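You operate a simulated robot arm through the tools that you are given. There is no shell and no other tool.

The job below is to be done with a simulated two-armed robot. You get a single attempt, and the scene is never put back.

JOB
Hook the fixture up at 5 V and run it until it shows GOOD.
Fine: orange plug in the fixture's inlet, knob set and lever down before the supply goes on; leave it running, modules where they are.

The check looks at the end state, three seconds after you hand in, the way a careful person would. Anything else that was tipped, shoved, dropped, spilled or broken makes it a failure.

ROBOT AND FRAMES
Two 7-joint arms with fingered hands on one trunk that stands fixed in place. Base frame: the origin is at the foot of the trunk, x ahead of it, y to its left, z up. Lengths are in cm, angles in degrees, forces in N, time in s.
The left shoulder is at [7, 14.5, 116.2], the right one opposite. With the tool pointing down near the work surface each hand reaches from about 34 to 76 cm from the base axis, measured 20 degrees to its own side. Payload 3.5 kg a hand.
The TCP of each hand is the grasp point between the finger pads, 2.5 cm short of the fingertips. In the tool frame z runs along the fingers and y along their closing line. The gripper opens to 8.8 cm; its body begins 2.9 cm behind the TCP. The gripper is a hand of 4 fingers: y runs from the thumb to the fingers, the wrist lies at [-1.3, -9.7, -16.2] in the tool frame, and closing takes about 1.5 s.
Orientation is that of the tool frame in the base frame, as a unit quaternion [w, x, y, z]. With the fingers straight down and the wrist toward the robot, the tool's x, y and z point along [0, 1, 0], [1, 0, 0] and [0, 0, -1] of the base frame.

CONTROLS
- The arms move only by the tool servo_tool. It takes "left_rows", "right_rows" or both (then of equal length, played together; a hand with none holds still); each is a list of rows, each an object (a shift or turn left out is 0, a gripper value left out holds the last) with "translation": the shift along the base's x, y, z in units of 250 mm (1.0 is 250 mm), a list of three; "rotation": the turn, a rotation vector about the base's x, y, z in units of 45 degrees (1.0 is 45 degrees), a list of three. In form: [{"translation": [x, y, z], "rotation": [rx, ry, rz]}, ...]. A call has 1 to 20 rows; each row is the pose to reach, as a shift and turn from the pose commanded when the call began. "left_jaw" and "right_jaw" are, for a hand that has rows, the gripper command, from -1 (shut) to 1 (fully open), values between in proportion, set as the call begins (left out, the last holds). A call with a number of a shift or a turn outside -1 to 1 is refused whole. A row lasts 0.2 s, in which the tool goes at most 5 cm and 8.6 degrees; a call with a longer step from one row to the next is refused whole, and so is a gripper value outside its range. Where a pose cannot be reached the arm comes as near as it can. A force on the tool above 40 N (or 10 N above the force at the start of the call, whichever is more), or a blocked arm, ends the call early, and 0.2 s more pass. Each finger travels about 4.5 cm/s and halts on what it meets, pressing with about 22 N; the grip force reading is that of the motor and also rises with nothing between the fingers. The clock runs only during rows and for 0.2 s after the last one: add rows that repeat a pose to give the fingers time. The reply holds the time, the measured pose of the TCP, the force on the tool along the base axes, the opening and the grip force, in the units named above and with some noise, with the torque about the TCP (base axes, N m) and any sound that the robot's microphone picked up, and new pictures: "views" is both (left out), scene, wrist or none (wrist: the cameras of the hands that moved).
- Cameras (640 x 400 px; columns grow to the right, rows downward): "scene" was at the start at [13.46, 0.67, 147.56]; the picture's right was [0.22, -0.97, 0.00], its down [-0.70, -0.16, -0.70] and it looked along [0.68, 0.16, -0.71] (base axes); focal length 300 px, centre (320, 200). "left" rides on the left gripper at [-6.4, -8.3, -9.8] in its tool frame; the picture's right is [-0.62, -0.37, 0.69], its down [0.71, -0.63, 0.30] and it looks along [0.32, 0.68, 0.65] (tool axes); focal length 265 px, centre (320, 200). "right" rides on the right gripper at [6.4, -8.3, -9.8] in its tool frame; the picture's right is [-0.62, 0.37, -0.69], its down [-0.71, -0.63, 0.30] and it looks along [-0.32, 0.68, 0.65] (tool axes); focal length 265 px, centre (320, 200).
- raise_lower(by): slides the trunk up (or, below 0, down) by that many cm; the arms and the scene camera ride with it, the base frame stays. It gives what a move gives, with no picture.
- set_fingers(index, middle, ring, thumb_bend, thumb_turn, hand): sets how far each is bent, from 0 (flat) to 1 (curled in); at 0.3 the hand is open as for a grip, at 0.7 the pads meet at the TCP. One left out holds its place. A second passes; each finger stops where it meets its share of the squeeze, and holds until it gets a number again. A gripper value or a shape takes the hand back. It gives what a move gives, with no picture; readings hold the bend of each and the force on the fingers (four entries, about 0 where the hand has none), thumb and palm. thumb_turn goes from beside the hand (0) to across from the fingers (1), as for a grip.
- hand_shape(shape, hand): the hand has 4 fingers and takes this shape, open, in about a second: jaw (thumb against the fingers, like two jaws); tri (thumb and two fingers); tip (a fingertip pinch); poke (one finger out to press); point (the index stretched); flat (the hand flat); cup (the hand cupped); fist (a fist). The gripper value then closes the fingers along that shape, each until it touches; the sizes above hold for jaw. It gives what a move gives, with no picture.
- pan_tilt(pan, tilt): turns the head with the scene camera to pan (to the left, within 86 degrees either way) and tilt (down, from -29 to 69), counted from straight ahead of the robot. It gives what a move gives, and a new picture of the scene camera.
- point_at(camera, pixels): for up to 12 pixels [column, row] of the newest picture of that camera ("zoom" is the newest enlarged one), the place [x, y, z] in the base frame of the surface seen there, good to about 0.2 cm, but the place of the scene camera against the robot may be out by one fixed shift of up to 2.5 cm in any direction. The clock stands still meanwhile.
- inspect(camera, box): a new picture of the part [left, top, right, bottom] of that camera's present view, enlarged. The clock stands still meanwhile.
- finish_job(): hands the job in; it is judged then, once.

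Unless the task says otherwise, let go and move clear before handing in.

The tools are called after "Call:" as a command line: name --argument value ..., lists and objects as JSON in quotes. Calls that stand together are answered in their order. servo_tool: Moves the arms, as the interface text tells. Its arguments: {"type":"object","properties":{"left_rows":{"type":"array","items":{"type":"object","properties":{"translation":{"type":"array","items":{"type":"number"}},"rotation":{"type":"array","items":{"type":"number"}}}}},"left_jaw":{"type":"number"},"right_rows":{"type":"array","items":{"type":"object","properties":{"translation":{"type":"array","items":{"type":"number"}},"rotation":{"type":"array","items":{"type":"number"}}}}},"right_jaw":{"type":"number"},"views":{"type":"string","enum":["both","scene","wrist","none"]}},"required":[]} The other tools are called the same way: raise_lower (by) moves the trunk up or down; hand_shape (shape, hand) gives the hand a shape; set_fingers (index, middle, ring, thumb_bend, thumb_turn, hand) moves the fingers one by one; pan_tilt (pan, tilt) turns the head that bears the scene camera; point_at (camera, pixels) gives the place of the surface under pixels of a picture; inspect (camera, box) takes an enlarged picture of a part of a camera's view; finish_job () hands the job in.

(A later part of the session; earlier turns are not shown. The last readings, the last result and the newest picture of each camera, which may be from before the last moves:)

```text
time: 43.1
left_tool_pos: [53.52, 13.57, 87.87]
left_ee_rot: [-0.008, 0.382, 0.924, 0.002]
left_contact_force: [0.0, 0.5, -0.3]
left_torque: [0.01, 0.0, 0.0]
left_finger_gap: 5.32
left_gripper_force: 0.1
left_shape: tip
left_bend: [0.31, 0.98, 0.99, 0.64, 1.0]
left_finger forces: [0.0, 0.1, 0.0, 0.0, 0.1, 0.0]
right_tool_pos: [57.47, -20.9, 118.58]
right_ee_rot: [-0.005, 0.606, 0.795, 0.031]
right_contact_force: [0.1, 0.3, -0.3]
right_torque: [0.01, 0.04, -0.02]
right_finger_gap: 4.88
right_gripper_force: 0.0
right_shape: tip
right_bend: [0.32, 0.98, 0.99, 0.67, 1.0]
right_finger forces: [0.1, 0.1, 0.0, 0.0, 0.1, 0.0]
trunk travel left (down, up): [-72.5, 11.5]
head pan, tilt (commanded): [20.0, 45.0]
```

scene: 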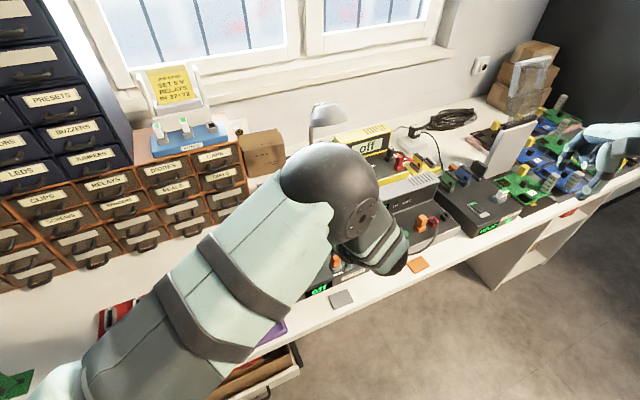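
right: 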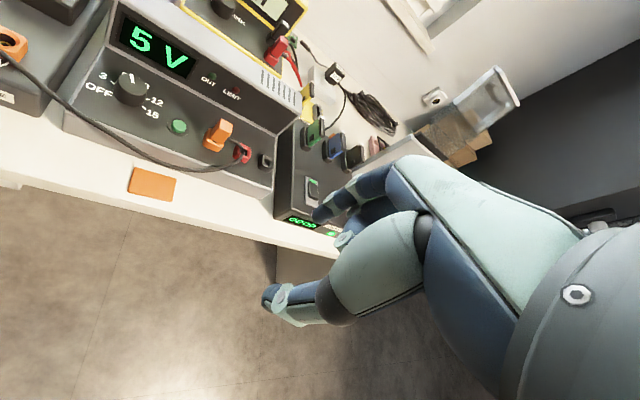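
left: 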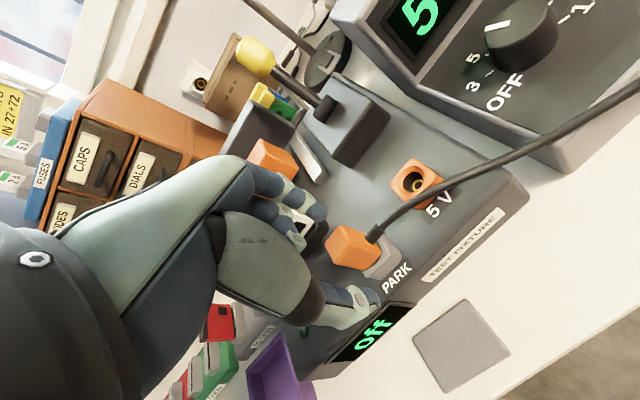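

It responds: now [53.52,13.57,87.9], tilt <1°. I'll look at the finger/plug/module clearances from here.

Call:
inspect --camera "left" --box '[230, 160, 510, 380]'

Call:
point_at --camera "zoom" --pixels '[[215, 100], [175, 85], [180, 140], [195, 155], [160, 100], [320, 250], [300, 240], [300, 165], [330, 200], [205, 130], [240, 110], [225, 85]]'

```text
1.82 times, centred on (370, 270) of left
```

zoom: 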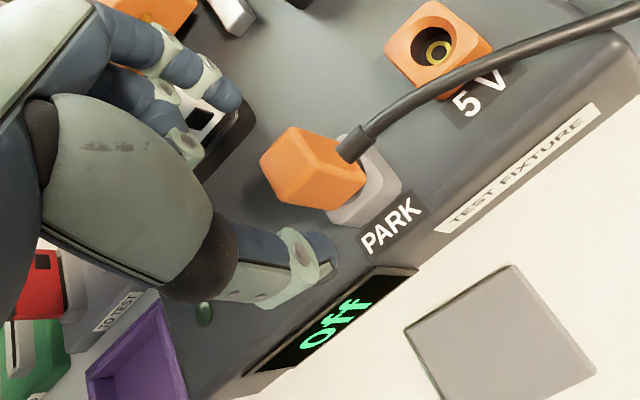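

```text
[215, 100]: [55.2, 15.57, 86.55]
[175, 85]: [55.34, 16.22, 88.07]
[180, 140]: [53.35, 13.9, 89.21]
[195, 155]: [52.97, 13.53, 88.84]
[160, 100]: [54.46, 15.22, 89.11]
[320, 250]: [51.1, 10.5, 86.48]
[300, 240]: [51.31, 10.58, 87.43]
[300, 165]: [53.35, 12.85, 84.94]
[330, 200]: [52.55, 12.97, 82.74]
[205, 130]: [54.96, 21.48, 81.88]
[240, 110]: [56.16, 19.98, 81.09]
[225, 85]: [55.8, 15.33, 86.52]
```

The curled middle fingertip sits ~1 cm above TCP and slightly left, so I'll grip with TCP at z≈84.4 to keep it off the plug top. Stepping down 2 cm first.

Call:
servo_tool --left_rows '[{"translation": [0, 0, -0.03]}, {"translation": [0, 0, -0.06]}, {"translation": [0, 0, -0.08]}, {"translation": [0, 0, -0.08]}]' --views "wrist"

```text
time: 44.1
left_tool_pos: [53.52, 13.73, 85.76]
left_ee_rot: [-0.008, 0.382, 0.924, 0.002]
left_contact_force: [0.9, 0.0, -0.1]
left_torque: [-0.01, 0.0, -0.01]
left_finger_gap: 5.3
left_gripper_force: 0.1
left_shape: tip
left_bend: [0.31, 0.98, 0.99, 0.64, 1.0]
left_finger forces: [0.0, 0.0, 0.0, 0.0, 0.0, 0.0]
right_tool_pos: [57.43, -21.02, 118.47]
right_ee_rot: [-0.005, 0.606, 0.795, 0.031]
right_contact_force: [0.5, 0.2, -1.0]
right_torque: [0.01, 0.03, 0.03]
right_finger_gap: 4.89
right_gripper_force: 0.1
right_shape: tip
right_bend: [0.32, 0.98, 0.99, 0.67, 1.0]
right_finger forces: [0.0, 0.0, 0.1, 0.1, 0.0, 0.1]
trunk travel left (down, up): [-72.5, 11.5]
head pan, tilt (commanded): [20.0, 45.0]
```

left: 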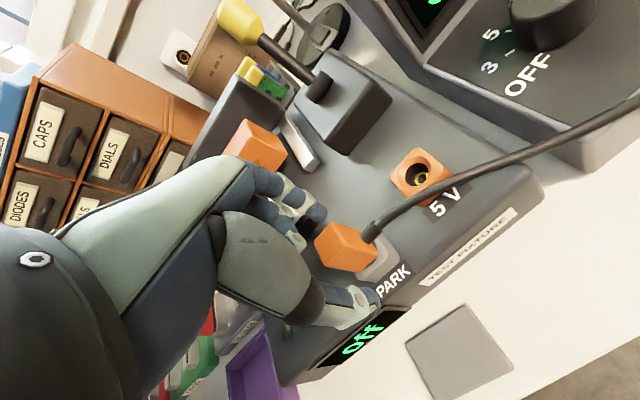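

Tracking is good now ([53.5,13.7,85.8]). I'll go down the last ~1.4 cm, then zoom in.

Call:
servo_tool --left_rows '[{"translation": [0, -0.003, -0.02]}, {"translation": [0, -0.006, -0.04]}, {"translation": [0, -0.006, -0.055]}, {"translation": [0, -0.006, -0.055]}]' --views "wrist"

Call:
inspect --camera "left" --box '[250, 160, 450, 340]'

```text
time: 45.1
left_tool_pos: [53.49, 13.5, 84.48]
left_ee_rot: [-0.007, 0.381, 0.925, 0.004]
left_contact_force: [0.7, -0.4, 6.2]
left_torque: [0.05, -0.02, 0.03]
left_finger_gap: 5.32
left_gripper_force: 0.1
left_shape: tip
left_bend: [0.31, 0.98, 0.99, 0.64, 1.0]
left_finger forces: [0.0, 5.8, 0.0, 0.1, 0.0, 0.0]
right_tool_pos: [57.49, -21.06, 118.54]
right_ee_rot: [-0.003, 0.606, 0.795, 0.03]
right_contact_force: [-0.3, -0.7, -0.2]
right_torque: [0.0, 0.02, 0.0]
right_finger_gap: 4.86
right_gripper_force: 0.0
right_shape: tip
right_bend: [0.32, 0.98, 0.99, 0.67, 1.0]
right_finger forces: [0.0, 0.0, 0.0, 0.0, 0.0, 0.1]
trunk travel left (down, up): [-72.5, 11.5]
head pan, tilt (commanded): [20.0, 45.0]
```

left: 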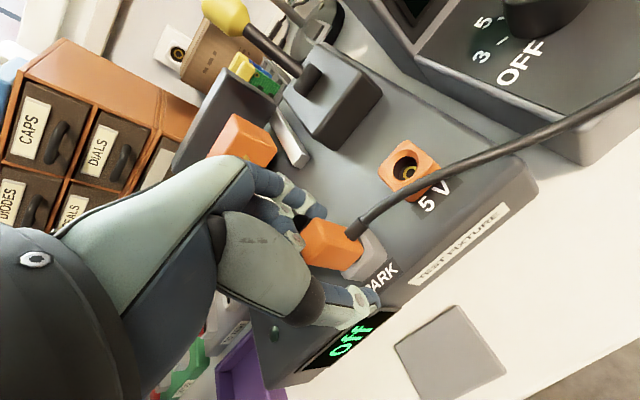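

```text
2.22 times, centred on (350, 250) of left
```

zoom: 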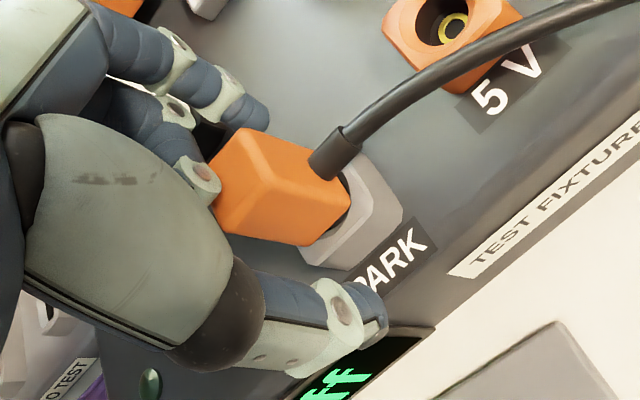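

The curled middle finger rests on the plug top (5.8 N) as predicted. I'll back off 2 mm and close the index–thumb pinch on the plug.

Call:
servo_tool --left_rows '[{"translation": [0, 0, 0.008]}, {"translation": [0, 0, 0.008]}, {"translation": [0, 0, 0.008]}, {"translation": [0, 0, 0.008]}, {"translation": [0, 0, 0.008]}, {"translation": [0, 0, 0.008]}]' --left_jaw -1 --views "wrist"

Call:
inspect --camera "left" --box '[250, 160, 450, 340]'

```text
time: 46.5
left_tool_pos: [53.34, 13.46, 84.56]
left_ee_rot: [-0.008, 0.381, 0.924, 0.003]
left_contact_force: [-0.8, 0.4, -1.3]
left_torque: [0.01, -0.03, 0.02]
left_finger_gap: 1.52
left_gripper_force: 22.1
left_shape: tip
left_bend: [0.73, 0.98, 1.0, 0.74, 1.0]
left_finger forces: [19.3, 0.9, 0.0, 0.1, 19.6, 0.1]
right_tool_pos: [57.42, -21.03, 118.54]
right_ee_rot: [-0.004, 0.606, 0.795, 0.031]
right_contact_force: [-0.2, 0.4, 0.2]
right_torque: [0.02, -0.02, 0.01]
right_finger_gap: 4.91
right_gripper_force: 0.1
right_shape: tip
right_bend: [0.32, 0.98, 0.99, 0.67, 1.0]
right_finger forces: [0.0, 0.0, 0.1, 0.0, 0.1, 0.1]
trunk travel left (down, up): [-72.5, 11.5]
head pan, tilt (commanded): [20.0, 45.0]
```

left: 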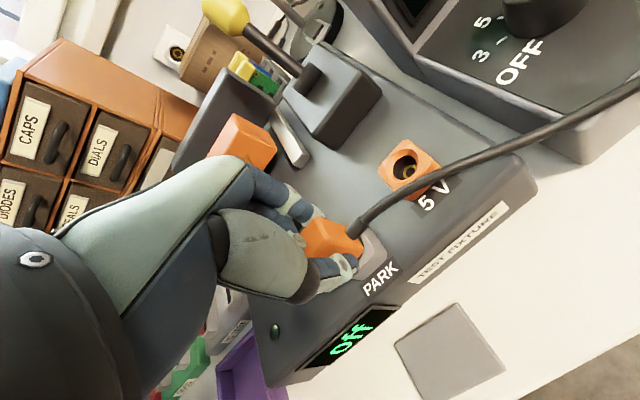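

```text
2.22 times, centred on (350, 250) of left
```

zoom: 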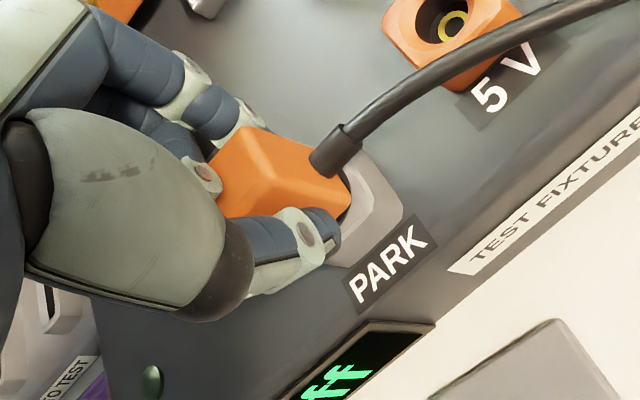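

The plug is pinched firmly (19 N each side, gap 1.5). I'll lift it straight up ~4.5 cm slowly.

Call:
servo_tool --left_rows '[{"translation": [0, 0, 0.02]}, {"translation": [0, 0, 0.04]}, {"translation": [0, 0, 0.06]}, {"translation": [0, 0, 0.09]}, {"translation": [0, 0, 0.12]}, {"translation": [0, 0, 0.15]}, {"translation": [0, 0, 0.18]}, {"translation": [0, 0, 0.18]}]' --views "wrist"

Call:
inspect --camera "left" --box '[250, 160, 450, 340]'

```text
time: 48.3
left_tool_pos: [53.46, 13.47, 89.06]
left_ee_rot: [-0.009, 0.382, 0.924, 0.002]
left_contact_force: [-0.7, -0.2, -0.1]
left_torque: [0.03, 0.0, -0.01]
left_finger_gap: 1.52
left_gripper_force: 21.8
left_shape: tip
left_bend: [0.73, 1.0, 1.0, 0.74, 1.0]
left_finger forces: [20.1, 0.0, 0.0, 0.0, 20.1, 0.0]
right_tool_pos: [57.5, -21.04, 118.52]
right_ee_rot: [-0.003, 0.606, 0.795, 0.03]
right_contact_force: [0.3, -0.1, 0.1]
right_torque: [0.01, -0.02, -0.01]
right_finger_gap: 4.87
right_gripper_force: 0.1
right_shape: tip
right_bend: [0.32, 0.98, 0.99, 0.67, 1.0]
right_finger forces: [0.1, 0.1, 0.1, 0.1, 0.0, 0.1]
trunk travel left (down, up): [-72.5, 11.5]
head pan, tilt (commanded): [20.0, 45.0]
```

left: 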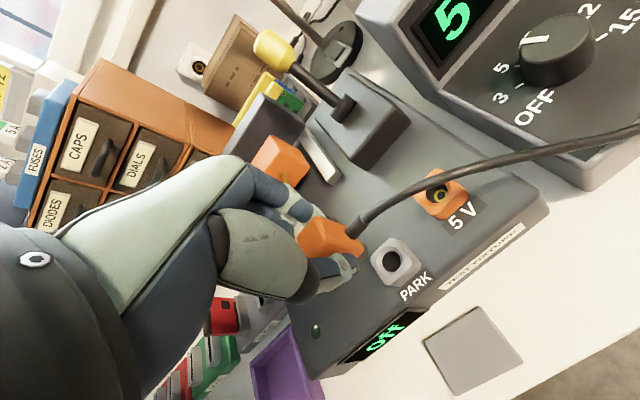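

```text
2.22 times, centred on (350, 250) of left
```

zoom: 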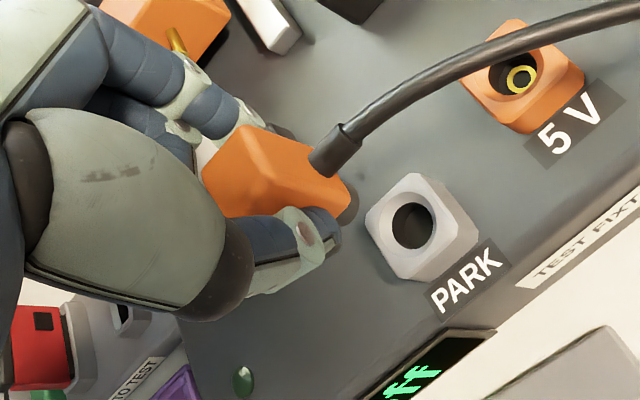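

The plug is out; the PARK hole at zoom (413,225) is now visible. I'll measure PARK and inlet corners in the same picture for an accurate offset.

Call:
point_at --camera "zoom" --pixels '[[411, 182], [472, 232], [372, 225], [405, 272], [440, 190], [380, 205], [525, 30], [578, 80], [468, 70], [510, 118], [520, 78], [412, 225]]'

Call:
inspect --camera "left" --box '[350, 150, 490, 300]'

```text
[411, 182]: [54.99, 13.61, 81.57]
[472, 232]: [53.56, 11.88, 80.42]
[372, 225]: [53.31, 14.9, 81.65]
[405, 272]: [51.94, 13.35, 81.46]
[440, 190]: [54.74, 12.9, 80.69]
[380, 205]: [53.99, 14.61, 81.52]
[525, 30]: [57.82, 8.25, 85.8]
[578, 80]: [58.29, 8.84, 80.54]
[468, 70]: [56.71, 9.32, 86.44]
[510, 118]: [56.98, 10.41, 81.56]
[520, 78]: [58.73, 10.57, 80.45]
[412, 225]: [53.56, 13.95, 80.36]
```

```text
2.67 times, centred on (420, 225) of left
```

zoom: 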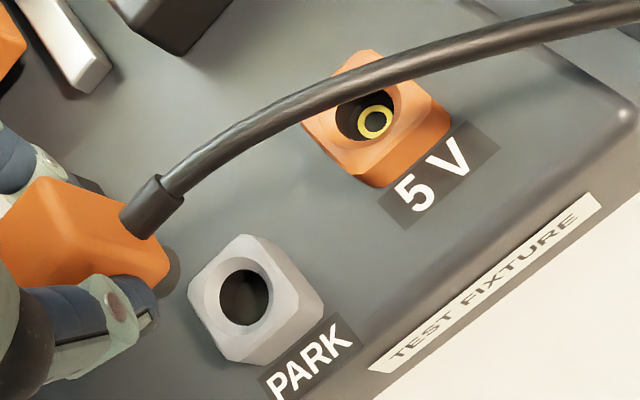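

Call:
point_at --camera "zoom" --pixels '[[368, 56], [308, 122], [358, 163], [408, 118], [375, 121], [340, 140], [243, 241], [194, 288], [230, 352], [285, 310], [215, 260], [262, 335]]'

```text
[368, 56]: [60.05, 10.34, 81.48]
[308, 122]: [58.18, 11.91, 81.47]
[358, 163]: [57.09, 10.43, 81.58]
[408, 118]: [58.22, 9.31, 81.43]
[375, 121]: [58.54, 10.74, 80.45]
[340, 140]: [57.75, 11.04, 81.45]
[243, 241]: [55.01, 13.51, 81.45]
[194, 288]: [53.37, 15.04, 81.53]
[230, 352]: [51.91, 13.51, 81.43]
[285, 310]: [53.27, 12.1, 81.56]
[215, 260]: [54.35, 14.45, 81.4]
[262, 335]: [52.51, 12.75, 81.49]
```

PARK centre ≈[53.39,13.54], inlet centre ≈[58.48,10.53] → offset ≈(+5.08,−2.97). I'll carry the plug over the inlet at the same height and check the pose.

Call:
servo_tool --left_rows '[{"translation": [0.05, -0.03, 0]}, {"translation": [0.1, -0.06, 0]}, {"translation": [0.15, -0.09, 0]}, {"translation": [0.203, -0.119, 0]}, {"translation": [0.203, -0.119, 0]}, {"translation": [0.203, -0.119, 0]}]' --views "wrist"

Call:
inspect --camera "left" --box '[250, 160, 450, 340]'

```text
time: 49.7
left_tool_pos: [58.48, 10.45, 89.03]
left_ee_rot: [-0.009, 0.382, 0.924, 0.002]
left_contact_force: [0.5, -0.7, -0.4]
left_torque: [0.03, 0.01, 0.03]
left_finger_gap: 1.52
left_gripper_force: 22.0
left_shape: tip
left_bend: [0.73, 1.0, 1.0, 0.74, 1.0]
left_finger forces: [20.0, 0.0, 0.0, 0.0, 20.0, 0.0]
right_tool_pos: [57.47, -20.96, 118.44]
right_ee_rot: [-0.004, 0.606, 0.795, 0.03]
right_contact_force: [-0.3, 0.4, 0.2]
right_torque: [0.02, 0.01, 0.02]
right_finger_gap: 4.88
right_gripper_force: 0.0
right_shape: tip
right_bend: [0.32, 0.98, 0.99, 0.67, 1.0]
right_finger forces: [0.0, 0.1, 0.0, 0.1, 0.0, 0.0]
trunk travel left (down, up): [-72.5, 11.5]
head pan, tilt (commanded): [20.0, 45.0]
```

left: 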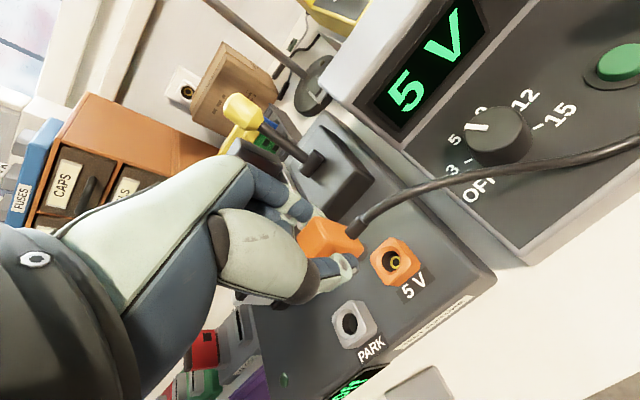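

```text
2.22 times, centred on (350, 250) of left
```

zoom: 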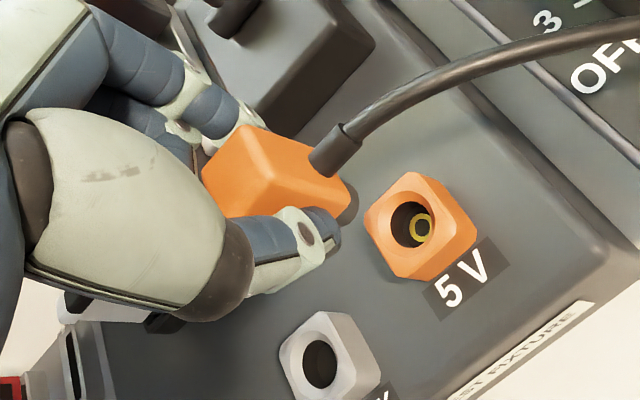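

The inlet's place in the wrist view (hole at 410,222) now matches where PARK's was (412,225) – alignment within ~1 mm. I'll lower the plug slowly into the inlet.

Call:
servo_tool --left_rows '[{"translation": [0, 0, -0.03]}, {"translation": [0, 0, -0.06]}, {"translation": [0, 0, -0.09]}, {"translation": [0, 0, -0.11]}, {"translation": [0, 0, -0.13]}, {"translation": [0, 0, -0.15]}, {"translation": [0, 0, -0.165]}, {"translation": [0, 0, -0.175]}, {"translation": [0, 0, -0.18]}, {"translation": [0, 0, -0.18]}]' --views "wrist"

Call:
inspect --camera "left" --box '[250, 160, 450, 340]'

```text
time: 51.9
left_tool_pos: [58.59, 10.48, 84.66]
left_ee_rot: [-0.007, 0.382, 0.924, 0.003]
left_contact_force: [0.4, 0.3, 0.9]
left_torque: [0.02, 0.0, -0.01]
left_finger_gap: 1.54
left_gripper_force: 22.4
left_shape: tip
left_bend: [0.73, 1.0, 1.0, 0.74, 1.0]
left_finger forces: [20.4, 0.0, 0.0, 0.1, 20.0, 0.1]
right_tool_pos: [57.44, -20.92, 118.55]
right_ee_rot: [-0.005, 0.606, 0.795, 0.031]
right_contact_force: [-0.9, 0.0, 0.1]
right_torque: [-0.02, 0.01, 0.01]
right_finger_gap: 4.88
right_gripper_force: 0.0
right_shape: tip
right_bend: [0.32, 0.98, 0.99, 0.67, 1.0]
right_finger forces: [0.0, 0.0, 0.1, 0.1, 0.0, 0.1]
trunk travel left (down, up): [-72.5, 11.5]
head pan, tilt (commanded): [20.0, 45.0]
```

left: 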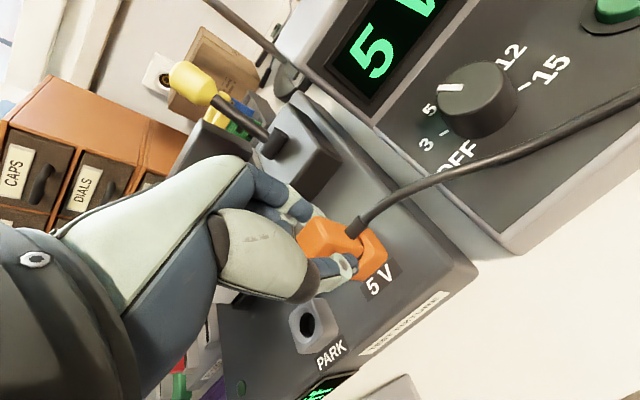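

```text
2.22 times, centred on (350, 250) of left
```

zoom: 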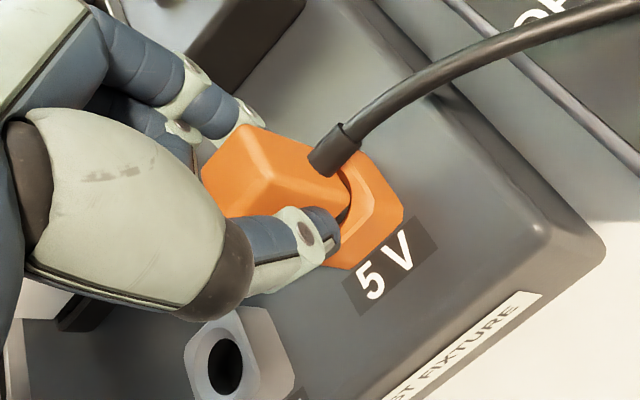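

The plug slid in with almost no force at z=84.66. I'll press a few mm further to confirm it bottoms out.

Call:
servo_tool --left_rows '[{"translation": [0, 0, -0.006]}, {"translation": [0, 0, -0.012]}, {"translation": [0, 0, -0.018]}, {"translation": [0, 0, -0.018]}]' --views "wrist"

Call:
inspect --camera "left" --box '[250, 160, 450, 340]'

```text
time: 52.9
left_tool_pos: [58.34, 10.36, 84.45]
left_ee_rot: [-0.004, 0.381, 0.925, 0.004]
left_contact_force: [3.1, -1.7, 18.2]
left_torque: [0.04, -0.1, -0.02]
left_finger_gap: 1.58
left_gripper_force: 22.6
left_shape: tip
left_bend: [0.73, 1.0, 1.0, 0.75, 1.0]
left_finger forces: [24.3, 0.7, 0.1, 0.1, 23.4, 0.0]
right_tool_pos: [57.06, -21.12, 118.74]
right_ee_rot: [-0.004, 0.607, 0.794, 0.031]
right_contact_force: [-0.1, -0.6, 1.3]
right_torque: [-0.02, -0.02, -0.01]
right_finger_gap: 4.87
right_gripper_force: 0.1
right_shape: tip
right_bend: [0.32, 0.98, 0.99, 0.67, 1.0]
right_finger forces: [0.0, 0.1, 0.0, 0.1, 0.0, 0.0]
trunk travel left (down, up): [-72.5, 11.5]
head pan, tilt (commanded): [20.0, 45.0]
```

left: 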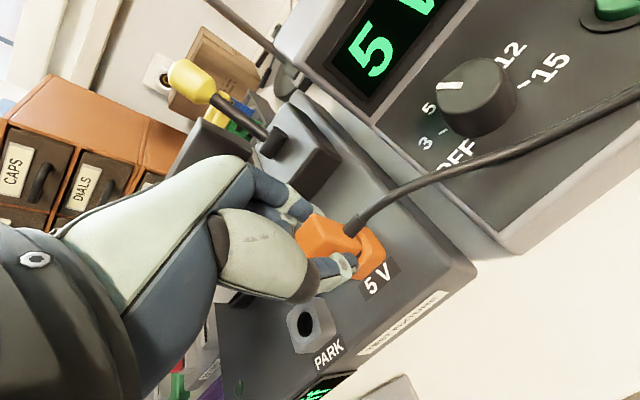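

```text
2.22 times, centred on (350, 250) of left
```

zoom: 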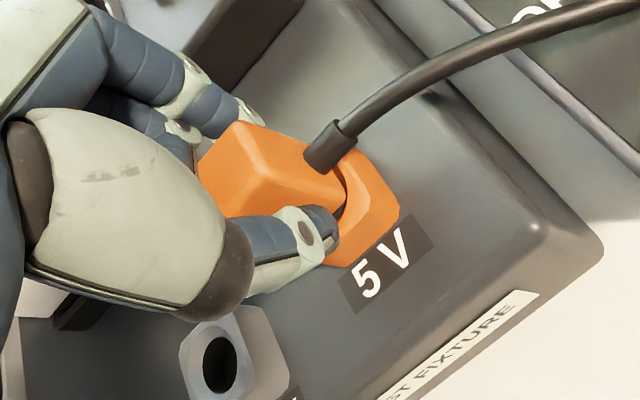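

It bottomed out (18 N at z 84.45), so it's seated. I'll relieve the push, open the pinch moderately, and then lift straight up.

Call:
servo_tool --left_rows '[{"translation": [0, 0, 0.014]}, {"translation": [0, 0, 0.014]}, {"translation": [0, 0, 0.014]}, {"translation": [0, 0, 0.014]}, {"translation": [0, 0, 0.014]}]' --left_jaw 0.1 --views "none"

Call:
servo_tool --left_rows '[{"translation": [0, 0, 0.03]}, {"translation": [0, 0, 0.08]}, {"translation": [0, 0, 0.16]}, {"translation": [0, 0, 0.26]}, {"translation": [0, 0, 0.36]}, {"translation": [0, 0, 0.46]}, {"translation": [0, 0, 0.46]}]' --views "both"

Call:
inspect --camera "left" --box '[330, 140, 560, 340]'

```text
time: 54.1
left_tool_pos: [58.28, 10.45, 84.62]
left_ee_rot: [-0.008, 0.381, 0.925, 0.003]
left_contact_force: [-2.4, -0.6, 10.0]
left_torque: [0.2, -0.01, 0.01]
left_finger_gap: 4.8
left_gripper_force: 0.1
left_shape: tip
left_bend: [0.32, 0.99, 0.99, 0.67, 1.0]
left_finger forces: [0.2, 9.3, 0.0, 0.0, 0.0, 0.0]
right_tool_pos: [57.36, -21.13, 118.59]
right_ee_rot: [-0.003, 0.606, 0.795, 0.032]
right_contact_force: [-0.1, 0.4, -0.3]
right_torque: [-0.01, 0.0, 0.0]
right_finger_gap: 4.87
right_gripper_force: 0.1
right_shape: tip
right_bend: [0.32, 0.98, 0.99, 0.67, 1.0]
right_finger forces: [0.0, 0.1, 0.1, 0.0, 0.0, 0.0]
trunk travel left (down, up): [-72.5, 11.5]
head pan, tilt (commanded): [20.0, 45.0]
```

```text
time: 55.7
left_tool_pos: [58.51, 10.49, 96.0]
left_ee_rot: [-0.009, 0.382, 0.924, 0.002]
left_contact_force: [1.2, -0.5, 0.1]
left_torque: [0.0, 0.01, 0.01]
left_finger_gap: 4.77
left_gripper_force: 0.0
left_shape: tip
left_bend: [0.32, 0.98, 0.99, 0.67, 1.0]
left_finger forces: [0.0, 0.0, 0.0, 0.0, 0.0, 0.1]
right_tool_pos: [57.52, -21.06, 118.54]
right_ee_rot: [-0.004, 0.606, 0.795, 0.03]
right_contact_force: [0.5, -0.1, -0.1]
right_torque: [0.0, 0.03, 0.01]
right_finger_gap: 4.89
right_gripper_force: 0.0
right_shape: tip
right_bend: [0.32, 0.98, 0.99, 0.67, 1.0]
right_finger forces: [0.0, 0.1, 0.0, 0.0, 0.0, 0.1]
trunk travel left (down, up): [-72.5, 11.5]
head pan, tilt (commanded): [20.0, 45.0]
```

scene: 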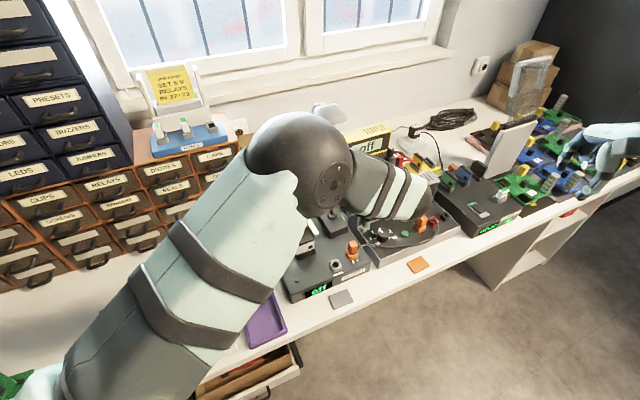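
left: 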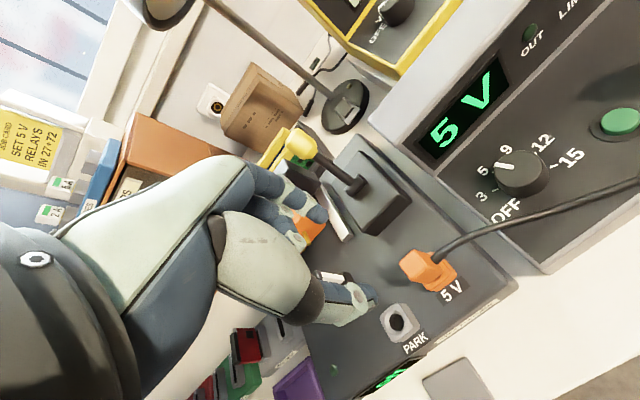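

```text
2.00 times, centred on (445, 240) of left
```

zoom: 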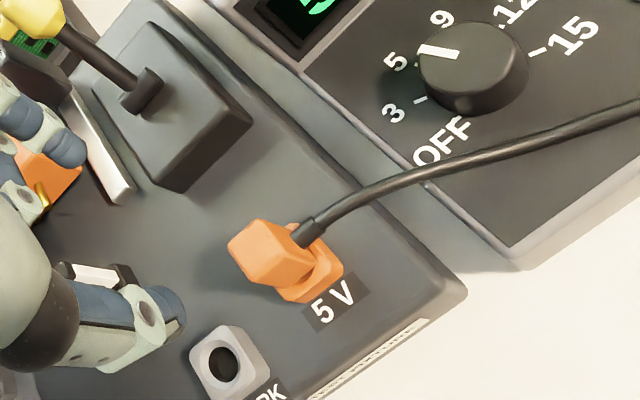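

The plug now stands in the 5 V inlet with the PARK socket empty. Next is the lever: I'll raise the left hand, unwind its yaw to 0 at a safe height, and check lamp/lever positions.

Call:
servo_tool --left_rows '[{"translation": [-0.02, 0, 0.1], "rotation": [0, 0, 0]}, {"translation": [-0.05, 0.03, 0.25], "rotation": [0, 0, -0.08]}, {"translation": [-0.08, 0.08, 0.4], "rotation": [0, 0, -0.18]}, {"translation": [-0.11, 0.14, 0.48], "rotation": [0, 0, -0.3]}, {"translation": [-0.14, 0.22, 0.5], "rotation": [0, 0, -0.42]}, {"translation": [-0.16, 0.32, 0.5], "rotation": [0, 0, -0.54]}, {"translation": [-0.16, 0.42, 0.5], "rotation": [0, 0, -0.66]}, {"translation": [-0.16, 0.5, 0.5], "rotation": [0, 0, -0.78]}, {"translation": [-0.16, 0.56, 0.5], "rotation": [0, 0, -0.9]}, {"translation": [-0.16, 0.58, 0.5], "rotation": [0, 0, -1.0]}, {"translation": [-0.16, 0.58, 0.5], "rotation": [0, 0, -1.0]}, {"translation": [-0.16, 0.58, 0.5], "rotation": [0, 0, -1.0]}]' --views "both"

```text
time: 58.3
left_tool_pos: [54.52, 24.96, 108.47]
left_ee_rot: [-0.006, 0.706, 0.708, 0.005]
left_contact_force: [-0.1, 0.3, -0.2]
left_torque: [0.01, -0.02, 0.01]
left_finger_gap: 4.79
left_gripper_force: 0.1
left_shape: tip
left_bend: [0.32, 0.98, 0.99, 0.67, 1.0]
left_finger forces: [0.1, 0.1, 0.0, 0.0, 0.1, 0.1]
right_tool_pos: [57.51, -21.08, 118.63]
right_ee_rot: [-0.004, 0.606, 0.795, 0.031]
right_contact_force: [-0.4, -0.4, -0.3]
right_torque: [-0.02, -0.03, -0.01]
right_finger_gap: 4.9
right_gripper_force: 0.2
right_shape: tip
right_bend: [0.32, 0.98, 0.99, 0.67, 1.0]
right_finger forces: [0.0, 0.0, 0.0, 0.0, 0.0, 0.1]
trunk travel left (down, up): [-72.5, 11.5]
head pan, tilt (commanded): [20.0, 45.0]
```

scene: 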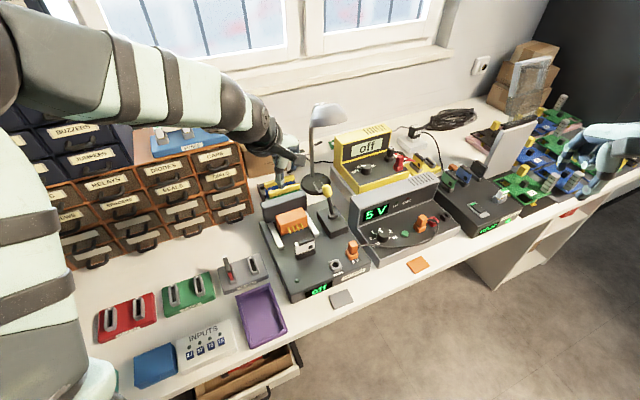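
left: 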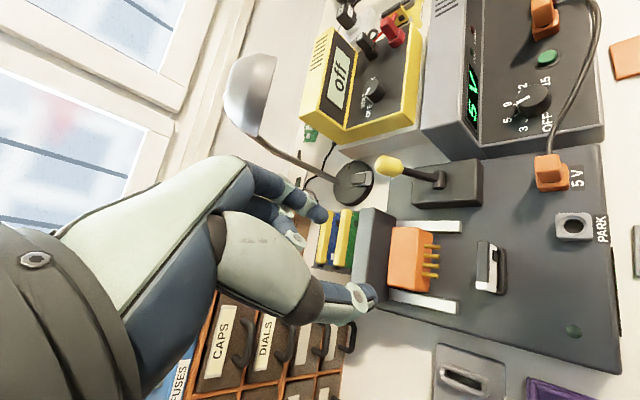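

Arm unwound at [54.5,25,108.5]. I'll measure lever handle, pivot, lamp head/stem/base from the left camera, and test the poke shape.

Call:
point_at --camera "left" --pixels '[[388, 165], [382, 160], [400, 170], [415, 174], [438, 180], [438, 186], [352, 180], [280, 155], [320, 172], [240, 125], [262, 65], [268, 100]]'

Call:
hand_shape --hand "left" --shape "poke"

Call:
inspect --camera "left" --box '[180, 120, 500, 340]'

```text
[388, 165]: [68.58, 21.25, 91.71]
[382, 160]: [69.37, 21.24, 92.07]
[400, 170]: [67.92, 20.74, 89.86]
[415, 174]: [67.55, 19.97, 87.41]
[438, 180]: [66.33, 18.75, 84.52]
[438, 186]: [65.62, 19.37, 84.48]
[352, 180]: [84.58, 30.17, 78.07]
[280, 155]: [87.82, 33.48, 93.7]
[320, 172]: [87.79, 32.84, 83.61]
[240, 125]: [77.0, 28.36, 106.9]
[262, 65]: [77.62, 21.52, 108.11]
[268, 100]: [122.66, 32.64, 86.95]
```

```text
time: 59.2
left_tool_pos: [54.55, 24.97, 108.35]
left_ee_rot: [-0.007, 0.706, 0.708, 0.005]
left_contact_force: [-0.1, -0.5, 0.5]
left_torque: [0.03, 0.03, 0.01]
left_finger_gap: 0.0
left_gripper_force: 0.2
left_shape: poke
left_bend: [0.7, 0.7, 0.99, 1.0, 1.0]
left_finger forces: [0.0, 0.0, 0.1, 0.1, 0.1, 0.0]
right_tool_pos: [57.38, -20.96, 118.6]
right_ee_rot: [-0.004, 0.606, 0.795, 0.03]
right_contact_force: [0.6, -0.3, 1.0]
right_torque: [0.02, 0.03, -0.03]
right_finger_gap: 4.9
right_gripper_force: 0.0
right_shape: tip
right_bend: [0.32, 0.98, 0.99, 0.67, 1.0]
right_finger forces: [0.0, 0.1, 0.0, 0.0, 0.0, 0.0]
trunk travel left (down, up): [-72.5, 11.5]
head pan, tilt (commanded): [20.0, 45.0]
```

```text
1.82 times, centred on (340, 230) of left
```

zoom: 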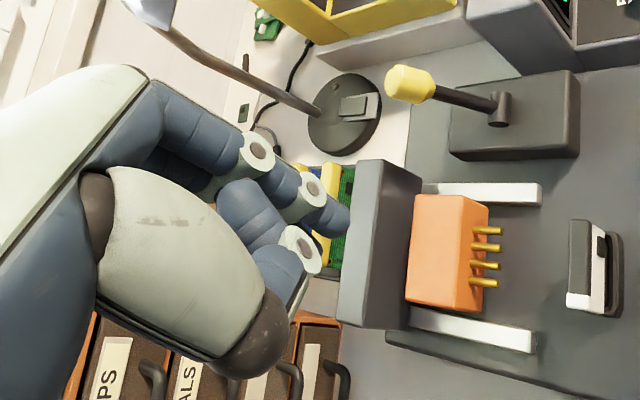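

Lever pivot ≈[66,19,84.5], handle centre ≈[68.4,21.1,91.2], leaning back ~26°; it should swing toward the user. I'll use a thumb-and-two-finger pinch from the sides (closing line parallel to the lever axis), tilted so the fingers point down-and-away.

Call:
hand_shape --hand "left" --shape "tri"

Call:
servo_tool --left_rows '[{"translation": [0.03, -0.024, -0.01], "rotation": [0.063, -0.026, -0.098]}, {"translation": [0.06, -0.048, -0.02], "rotation": [0.126, -0.052, -0.195]}, {"translation": [0.09, -0.072, -0.04], "rotation": [0.19, -0.079, -0.293]}, {"translation": [0.12, -0.096, -0.06], "rotation": [0.253, -0.105, -0.391]}, {"translation": [0.15, -0.12, -0.08], "rotation": [0.316, -0.131, -0.488]}, {"translation": [0.18, -0.144, -0.1], "rotation": [0.379, -0.157, -0.586]}, {"translation": [0.21, -0.168, -0.12], "rotation": [0.442, -0.183, -0.684]}, {"translation": [0.24, -0.192, -0.14], "rotation": [0.505, -0.209, -0.781]}, {"translation": [0.27, -0.216, -0.16], "rotation": [0.569, -0.236, -0.879]}, {"translation": [0.3, -0.24, -0.176], "rotation": [0.632, -0.262, -0.977]}, {"translation": [0.3, -0.24, -0.176], "rotation": [0.632, -0.262, -0.977]}, {"translation": [0.3, -0.24, -0.176], "rotation": [0.632, -0.262, -0.977]}]' --views "both"

```text
time: 60.1
left_tool_pos: [54.47, 25.06, 108.41]
left_ee_rot: [-0.007, 0.706, 0.708, 0.005]
left_contact_force: [-0.9, -0.8, 0.3]
left_torque: [0.01, 0.0, 0.02]
left_finger_gap: 8.79
left_gripper_force: 0.0
left_shape: tri
left_bend: [0.3, 0.3, 0.99, 0.3, 0.98]
left_finger forces: [0.0, 0.0, 0.0, 0.0, 0.0, 0.0]
right_tool_pos: [57.45, -21.01, 118.54]
right_ee_rot: [-0.004, 0.607, 0.794, 0.03]
right_contact_force: [0.1, 0.8, 0.2]
right_torque: [0.0, 0.0, 0.0]
right_finger_gap: 4.86
right_gripper_force: 0.2
right_shape: tip
right_bend: [0.32, 0.98, 0.99, 0.67, 1.0]
right_finger forces: [0.1, 0.1, 0.1, 0.1, 0.1, 0.0]
trunk travel left (down, up): [-72.5, 11.5]
head pan, tilt (commanded): [20.0, 45.0]
```

```text
time: 62.7
left_tool_pos: [62.01, 18.94, 104.09]
left_ee_rot: [-0.102, 0.89, 0.37, 0.246]
left_contact_force: [-0.1, 0.1, 0.5]
left_torque: [0.0, 0.0, -0.01]
left_finger_gap: 8.8
left_gripper_force: 0.1
left_shape: tri
left_bend: [0.3, 0.3, 0.99, 0.3, 0.98]
left_finger forces: [0.0, 0.0, 0.1, 0.1, 0.1, 0.1]
right_tool_pos: [57.43, -20.97, 118.52]
right_ee_rot: [-0.004, 0.606, 0.795, 0.031]
right_contact_force: [-1.7, 0.7, 0.5]
right_torque: [-0.01, -0.01, 0.0]
right_finger_gap: 4.88
right_gripper_force: 0.1
right_shape: tip
right_bend: [0.32, 0.98, 0.99, 0.67, 1.0]
right_finger forces: [0.0, 0.0, 0.1, 0.0, 0.0, 0.1]
trunk travel left (down, up): [-72.5, 11.5]
head pan, tilt (commanded): [20.0, 45.0]
```

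scene: 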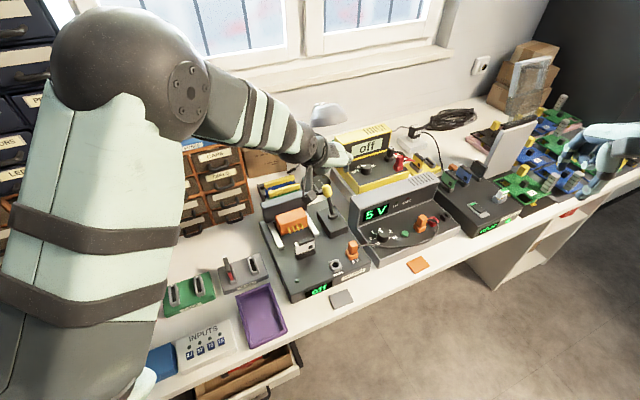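
left: 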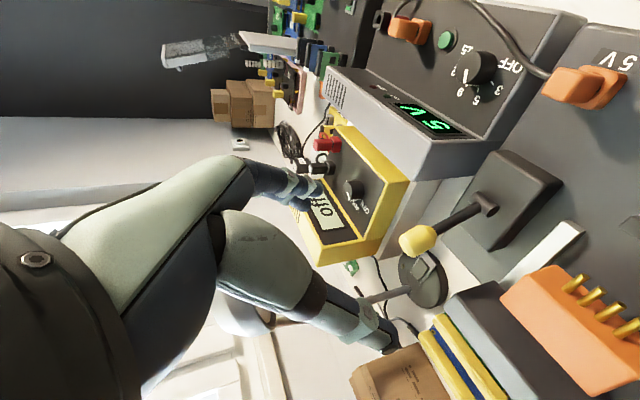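

The tilted pose is reached accurately. I'll set the opening to ~5.2 cm and move to a pre-grasp point 7 cm back along the approach line.

Call:
servo_tool --left_rows '[{"translation": [0.05, -0.007, -0.09]}, {"translation": [0.1, -0.014, -0.19]}, {"translation": [0.148, -0.022, -0.284]}, {"translation": [0.148, -0.022, -0.284]}, {"translation": [0.148, -0.022, -0.284]}]' --left_jaw 0.2 --views "both"

Call:
inspect --camera "left" --box '[240, 120, 560, 360]'

```text
time: 63.9
left_tool_pos: [65.8, 18.4, 97.04]
left_ee_rot: [-0.101, 0.89, 0.37, 0.247]
left_contact_force: [0.3, -0.3, 0.4]
left_torque: [-0.01, -0.03, 0.01]
left_finger_gap: 5.33
left_gripper_force: 0.0
left_shape: tri
left_bend: [0.73, 0.4, 0.99, 0.64, 1.0]
left_finger forces: [0.0, 0.0, 0.1, 0.0, 0.0, 0.0]
right_tool_pos: [57.43, -20.97, 118.44]
right_ee_rot: [-0.005, 0.606, 0.795, 0.03]
right_contact_force: [0.0, -0.5, 0.1]
right_torque: [-0.01, 0.01, -0.06]
right_finger_gap: 4.87
right_gripper_force: 0.0
right_shape: tip
right_bend: [0.32, 0.98, 0.99, 0.67, 1.0]
right_finger forces: [0.1, 0.0, 0.1, 0.0, 0.0, 0.0]
trunk travel left (down, up): [-72.5, 11.5]
head pan, tilt (commanded): [20.0, 45.0]
```

scene: 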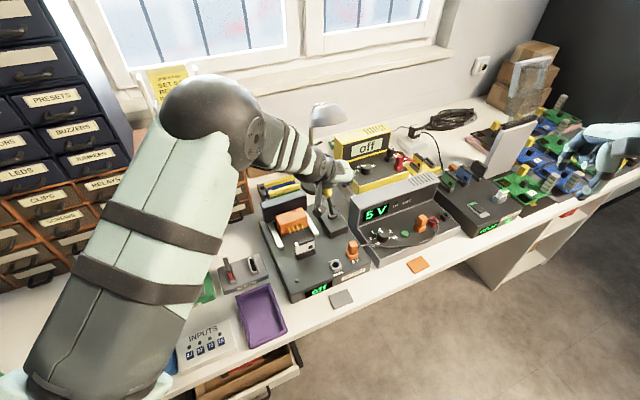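
left: 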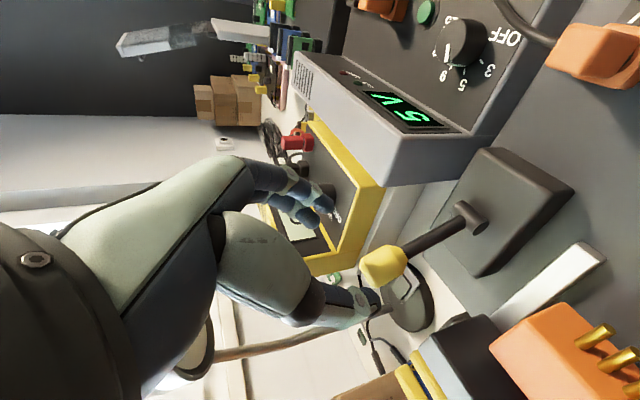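

```text
1.67 times, centred on (400, 240) of left
```

zoom: 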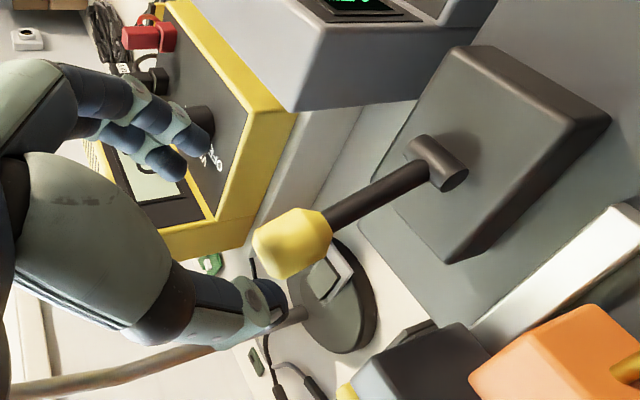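

The handle (zoom 292,243) lies ahead between fingers (180,150) and thumb (255,300). I'll measure to confirm lateral centring before advancing.

Call:
point_at --camera "zoom" --pixels '[[280, 235], [300, 225], [295, 262], [265, 240], [320, 240], [205, 140], [175, 165], [255, 285], [270, 310], [375, 195], [435, 165], [450, 180]]'

```text
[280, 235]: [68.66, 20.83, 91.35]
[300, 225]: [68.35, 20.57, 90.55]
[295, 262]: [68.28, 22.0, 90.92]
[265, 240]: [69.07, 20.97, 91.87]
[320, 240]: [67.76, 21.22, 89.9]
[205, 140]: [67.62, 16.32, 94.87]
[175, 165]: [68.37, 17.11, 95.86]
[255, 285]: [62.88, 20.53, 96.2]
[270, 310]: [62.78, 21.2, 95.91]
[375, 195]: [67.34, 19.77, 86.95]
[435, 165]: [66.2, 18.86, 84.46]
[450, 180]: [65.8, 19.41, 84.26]
```

Handle centre ≈[68.6,21.2,90.9], centred between finger and thumb lines. I'll advance along the approach line to straddle it.

Call:
servo_tool --left_rows '[{"translation": [0.028, 0.024, -0.064]}, {"translation": [0.056, 0.047, -0.127]}, {"translation": [0.084, 0.07, -0.19]}, {"translation": [0.111, 0.094, -0.254]}, {"translation": [0.111, 0.094, -0.254]}]' --views "wrist"

Call:
inspect --camera "left" --box '[240, 120, 560, 360]'

```text
time: 65.1
left_tool_pos: [68.53, 20.69, 90.67]
left_ee_rot: [-0.102, 0.89, 0.369, 0.248]
left_contact_force: [0.3, 0.3, 0.1]
left_torque: [-0.01, -0.01, 0.02]
left_finger_gap: 5.32
left_gripper_force: 0.0
left_shape: tri
left_bend: [0.73, 0.4, 0.99, 0.64, 1.0]
left_finger forces: [0.0, 0.0, 0.0, 0.0, 0.1, 0.0]
right_tool_pos: [57.38, -21.02, 118.53]
right_ee_rot: [-0.004, 0.606, 0.795, 0.03]
right_contact_force: [-1.1, 0.3, 0.7]
right_torque: [0.03, 0.04, -0.01]
right_finger_gap: 4.87
right_gripper_force: 0.1
right_shape: tip
right_bend: [0.32, 0.98, 0.99, 0.67, 1.0]
right_finger forces: [0.1, 0.0, 0.0, 0.0, 0.1, 0.0]
trunk travel left (down, up): [-72.5, 11.5]
head pan, tilt (commanded): [20.0, 45.0]
```

left: 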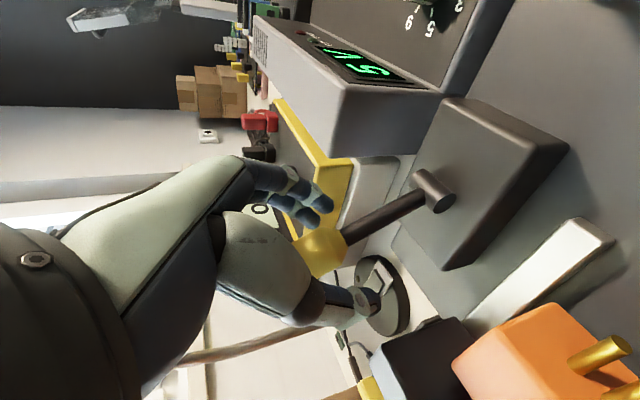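

```text
1.67 times, centred on (400, 240) of left
```

zoom: 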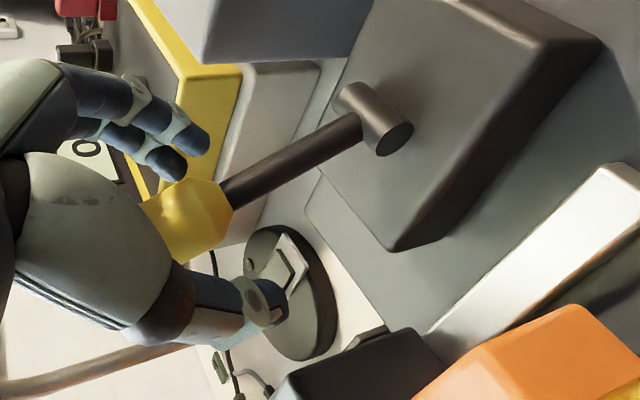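

The handle is between thumb and two fingers without contact. I'll close the pinch on it.

Call:
servo_tool --left_rows '[{"translation": [0, 0, 0]}, {"translation": [0, 0, 0]}, {"translation": [0, 0, 0]}, {"translation": [0, 0, 0]}, {"translation": [0, 0, 0]}, {"translation": [0, 0, 0]}]' --left_jaw -0.7 --views "wrist"

Call:
inspect --camera "left" --box '[240, 120, 560, 360]'

```text
time: 66.5
left_tool_pos: [68.49, 20.83, 90.56]
left_ee_rot: [-0.104, 0.89, 0.369, 0.246]
left_contact_force: [-0.7, 1.7, -3.0]
left_torque: [0.04, 0.12, 0.03]
left_finger_gap: 1.39
left_gripper_force: 21.8
left_shape: tri
left_bend: [0.73, 0.59, 1.0, 0.75, 1.0]
left_finger forces: [9.9, 8.3, 0.0, 0.0, 19.1, 0.0]
right_tool_pos: [57.45, -21.01, 118.46]
right_ee_rot: [-0.004, 0.605, 0.795, 0.03]
right_contact_force: [-0.2, -0.5, -0.4]
right_torque: [0.0, -0.04, -0.01]
right_finger_gap: 4.9
right_gripper_force: 0.0
right_shape: tip
right_bend: [0.32, 0.98, 0.99, 0.67, 1.0]
right_finger forces: [0.1, 0.1, 0.0, 0.0, 0.1, 0.1]
trunk travel left (down, up): [-72.5, 11.5]
head pan, tilt (commanded): [20.0, 45.0]
```

left: 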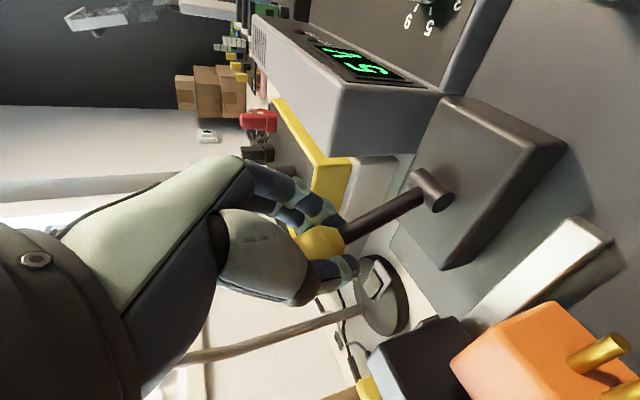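

```text
1.67 times, centred on (400, 240) of left
```

zoom: 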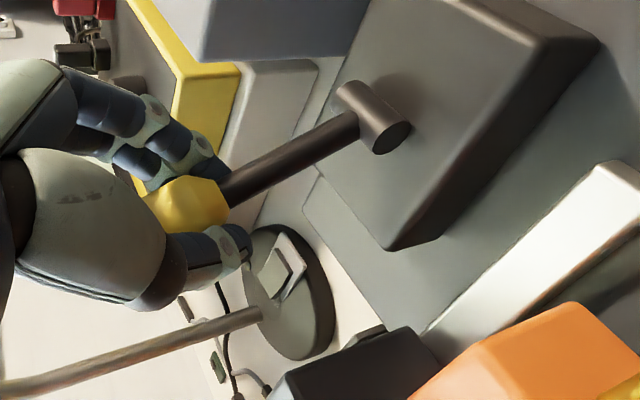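

Gripped (10+8 N vs 19 N). Now I'll pull the handle along its arc toward the user, first ~28° of rotation, watching forces.

Call:
servo_tool --left_rows '[{"translation": [-0.0133, -0.0133, 0.007]}, {"translation": [-0.0266, -0.0266, 0.0132]}, {"translation": [-0.043, -0.043, 0.018]}, {"translation": [-0.0597, -0.0597, 0.0212]}, {"translation": [-0.0766, -0.0766, 0.0225]}, {"translation": [-0.0936, -0.0936, 0.0212]}, {"translation": [-0.0936, -0.0936, 0.0212]}]' --views "both"

Call:
inspect --camera "left" --box '[240, 120, 560, 360]'

```text
time: 68.1
left_tool_pos: [66.0, 18.49, 91.21]
left_ee_rot: [-0.102, 0.89, 0.369, 0.247]
left_contact_force: [0.8, 2.5, 5.6]
left_torque: [0.1, -0.16, 0.03]
left_finger_gap: 1.42
left_gripper_force: 22.0
left_shape: tri
left_bend: [0.73, 0.62, 1.0, 0.75, 1.0]
left_finger forces: [12.1, 8.8, 0.0, 0.0, 17.0, 0.0]
right_tool_pos: [57.37, -20.95, 118.63]
right_ee_rot: [-0.003, 0.606, 0.795, 0.03]
right_contact_force: [0.3, 0.0, 0.5]
right_torque: [0.0, 0.01, -0.01]
right_finger_gap: 4.89
right_gripper_force: 0.1
right_shape: tip
right_bend: [0.32, 0.98, 0.99, 0.67, 1.0]
right_finger forces: [0.0, 0.1, 0.0, 0.0, 0.0, 0.1]
trunk travel left (down, up): [-72.5, 11.5]
head pan, tilt (commanded): [20.0, 45.0]
```

scene: 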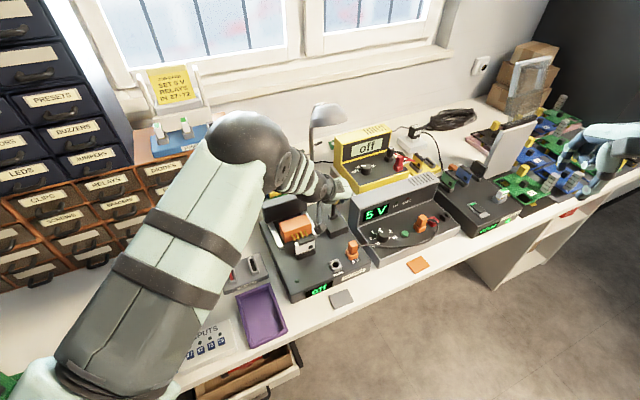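
left: 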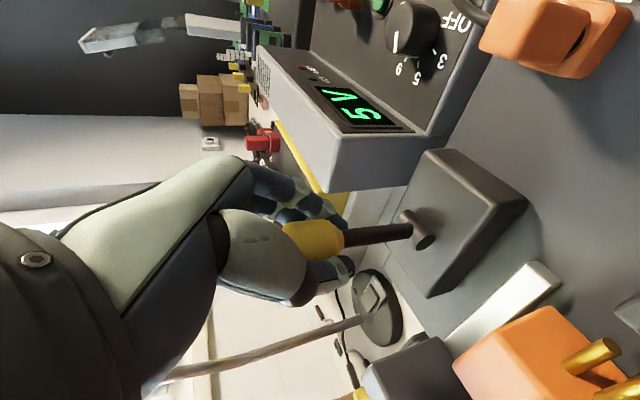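

```text
1.67 times, centred on (400, 240) of left
```

zoom: 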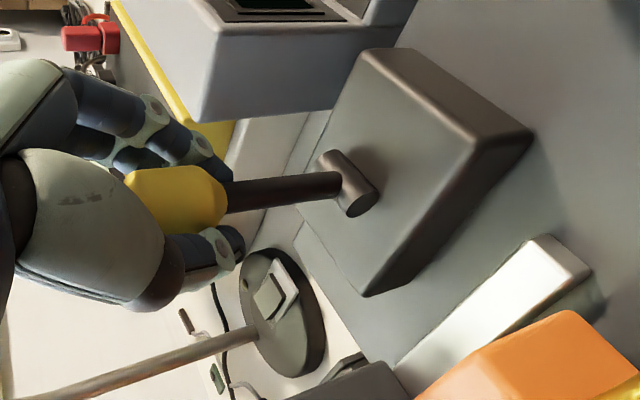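

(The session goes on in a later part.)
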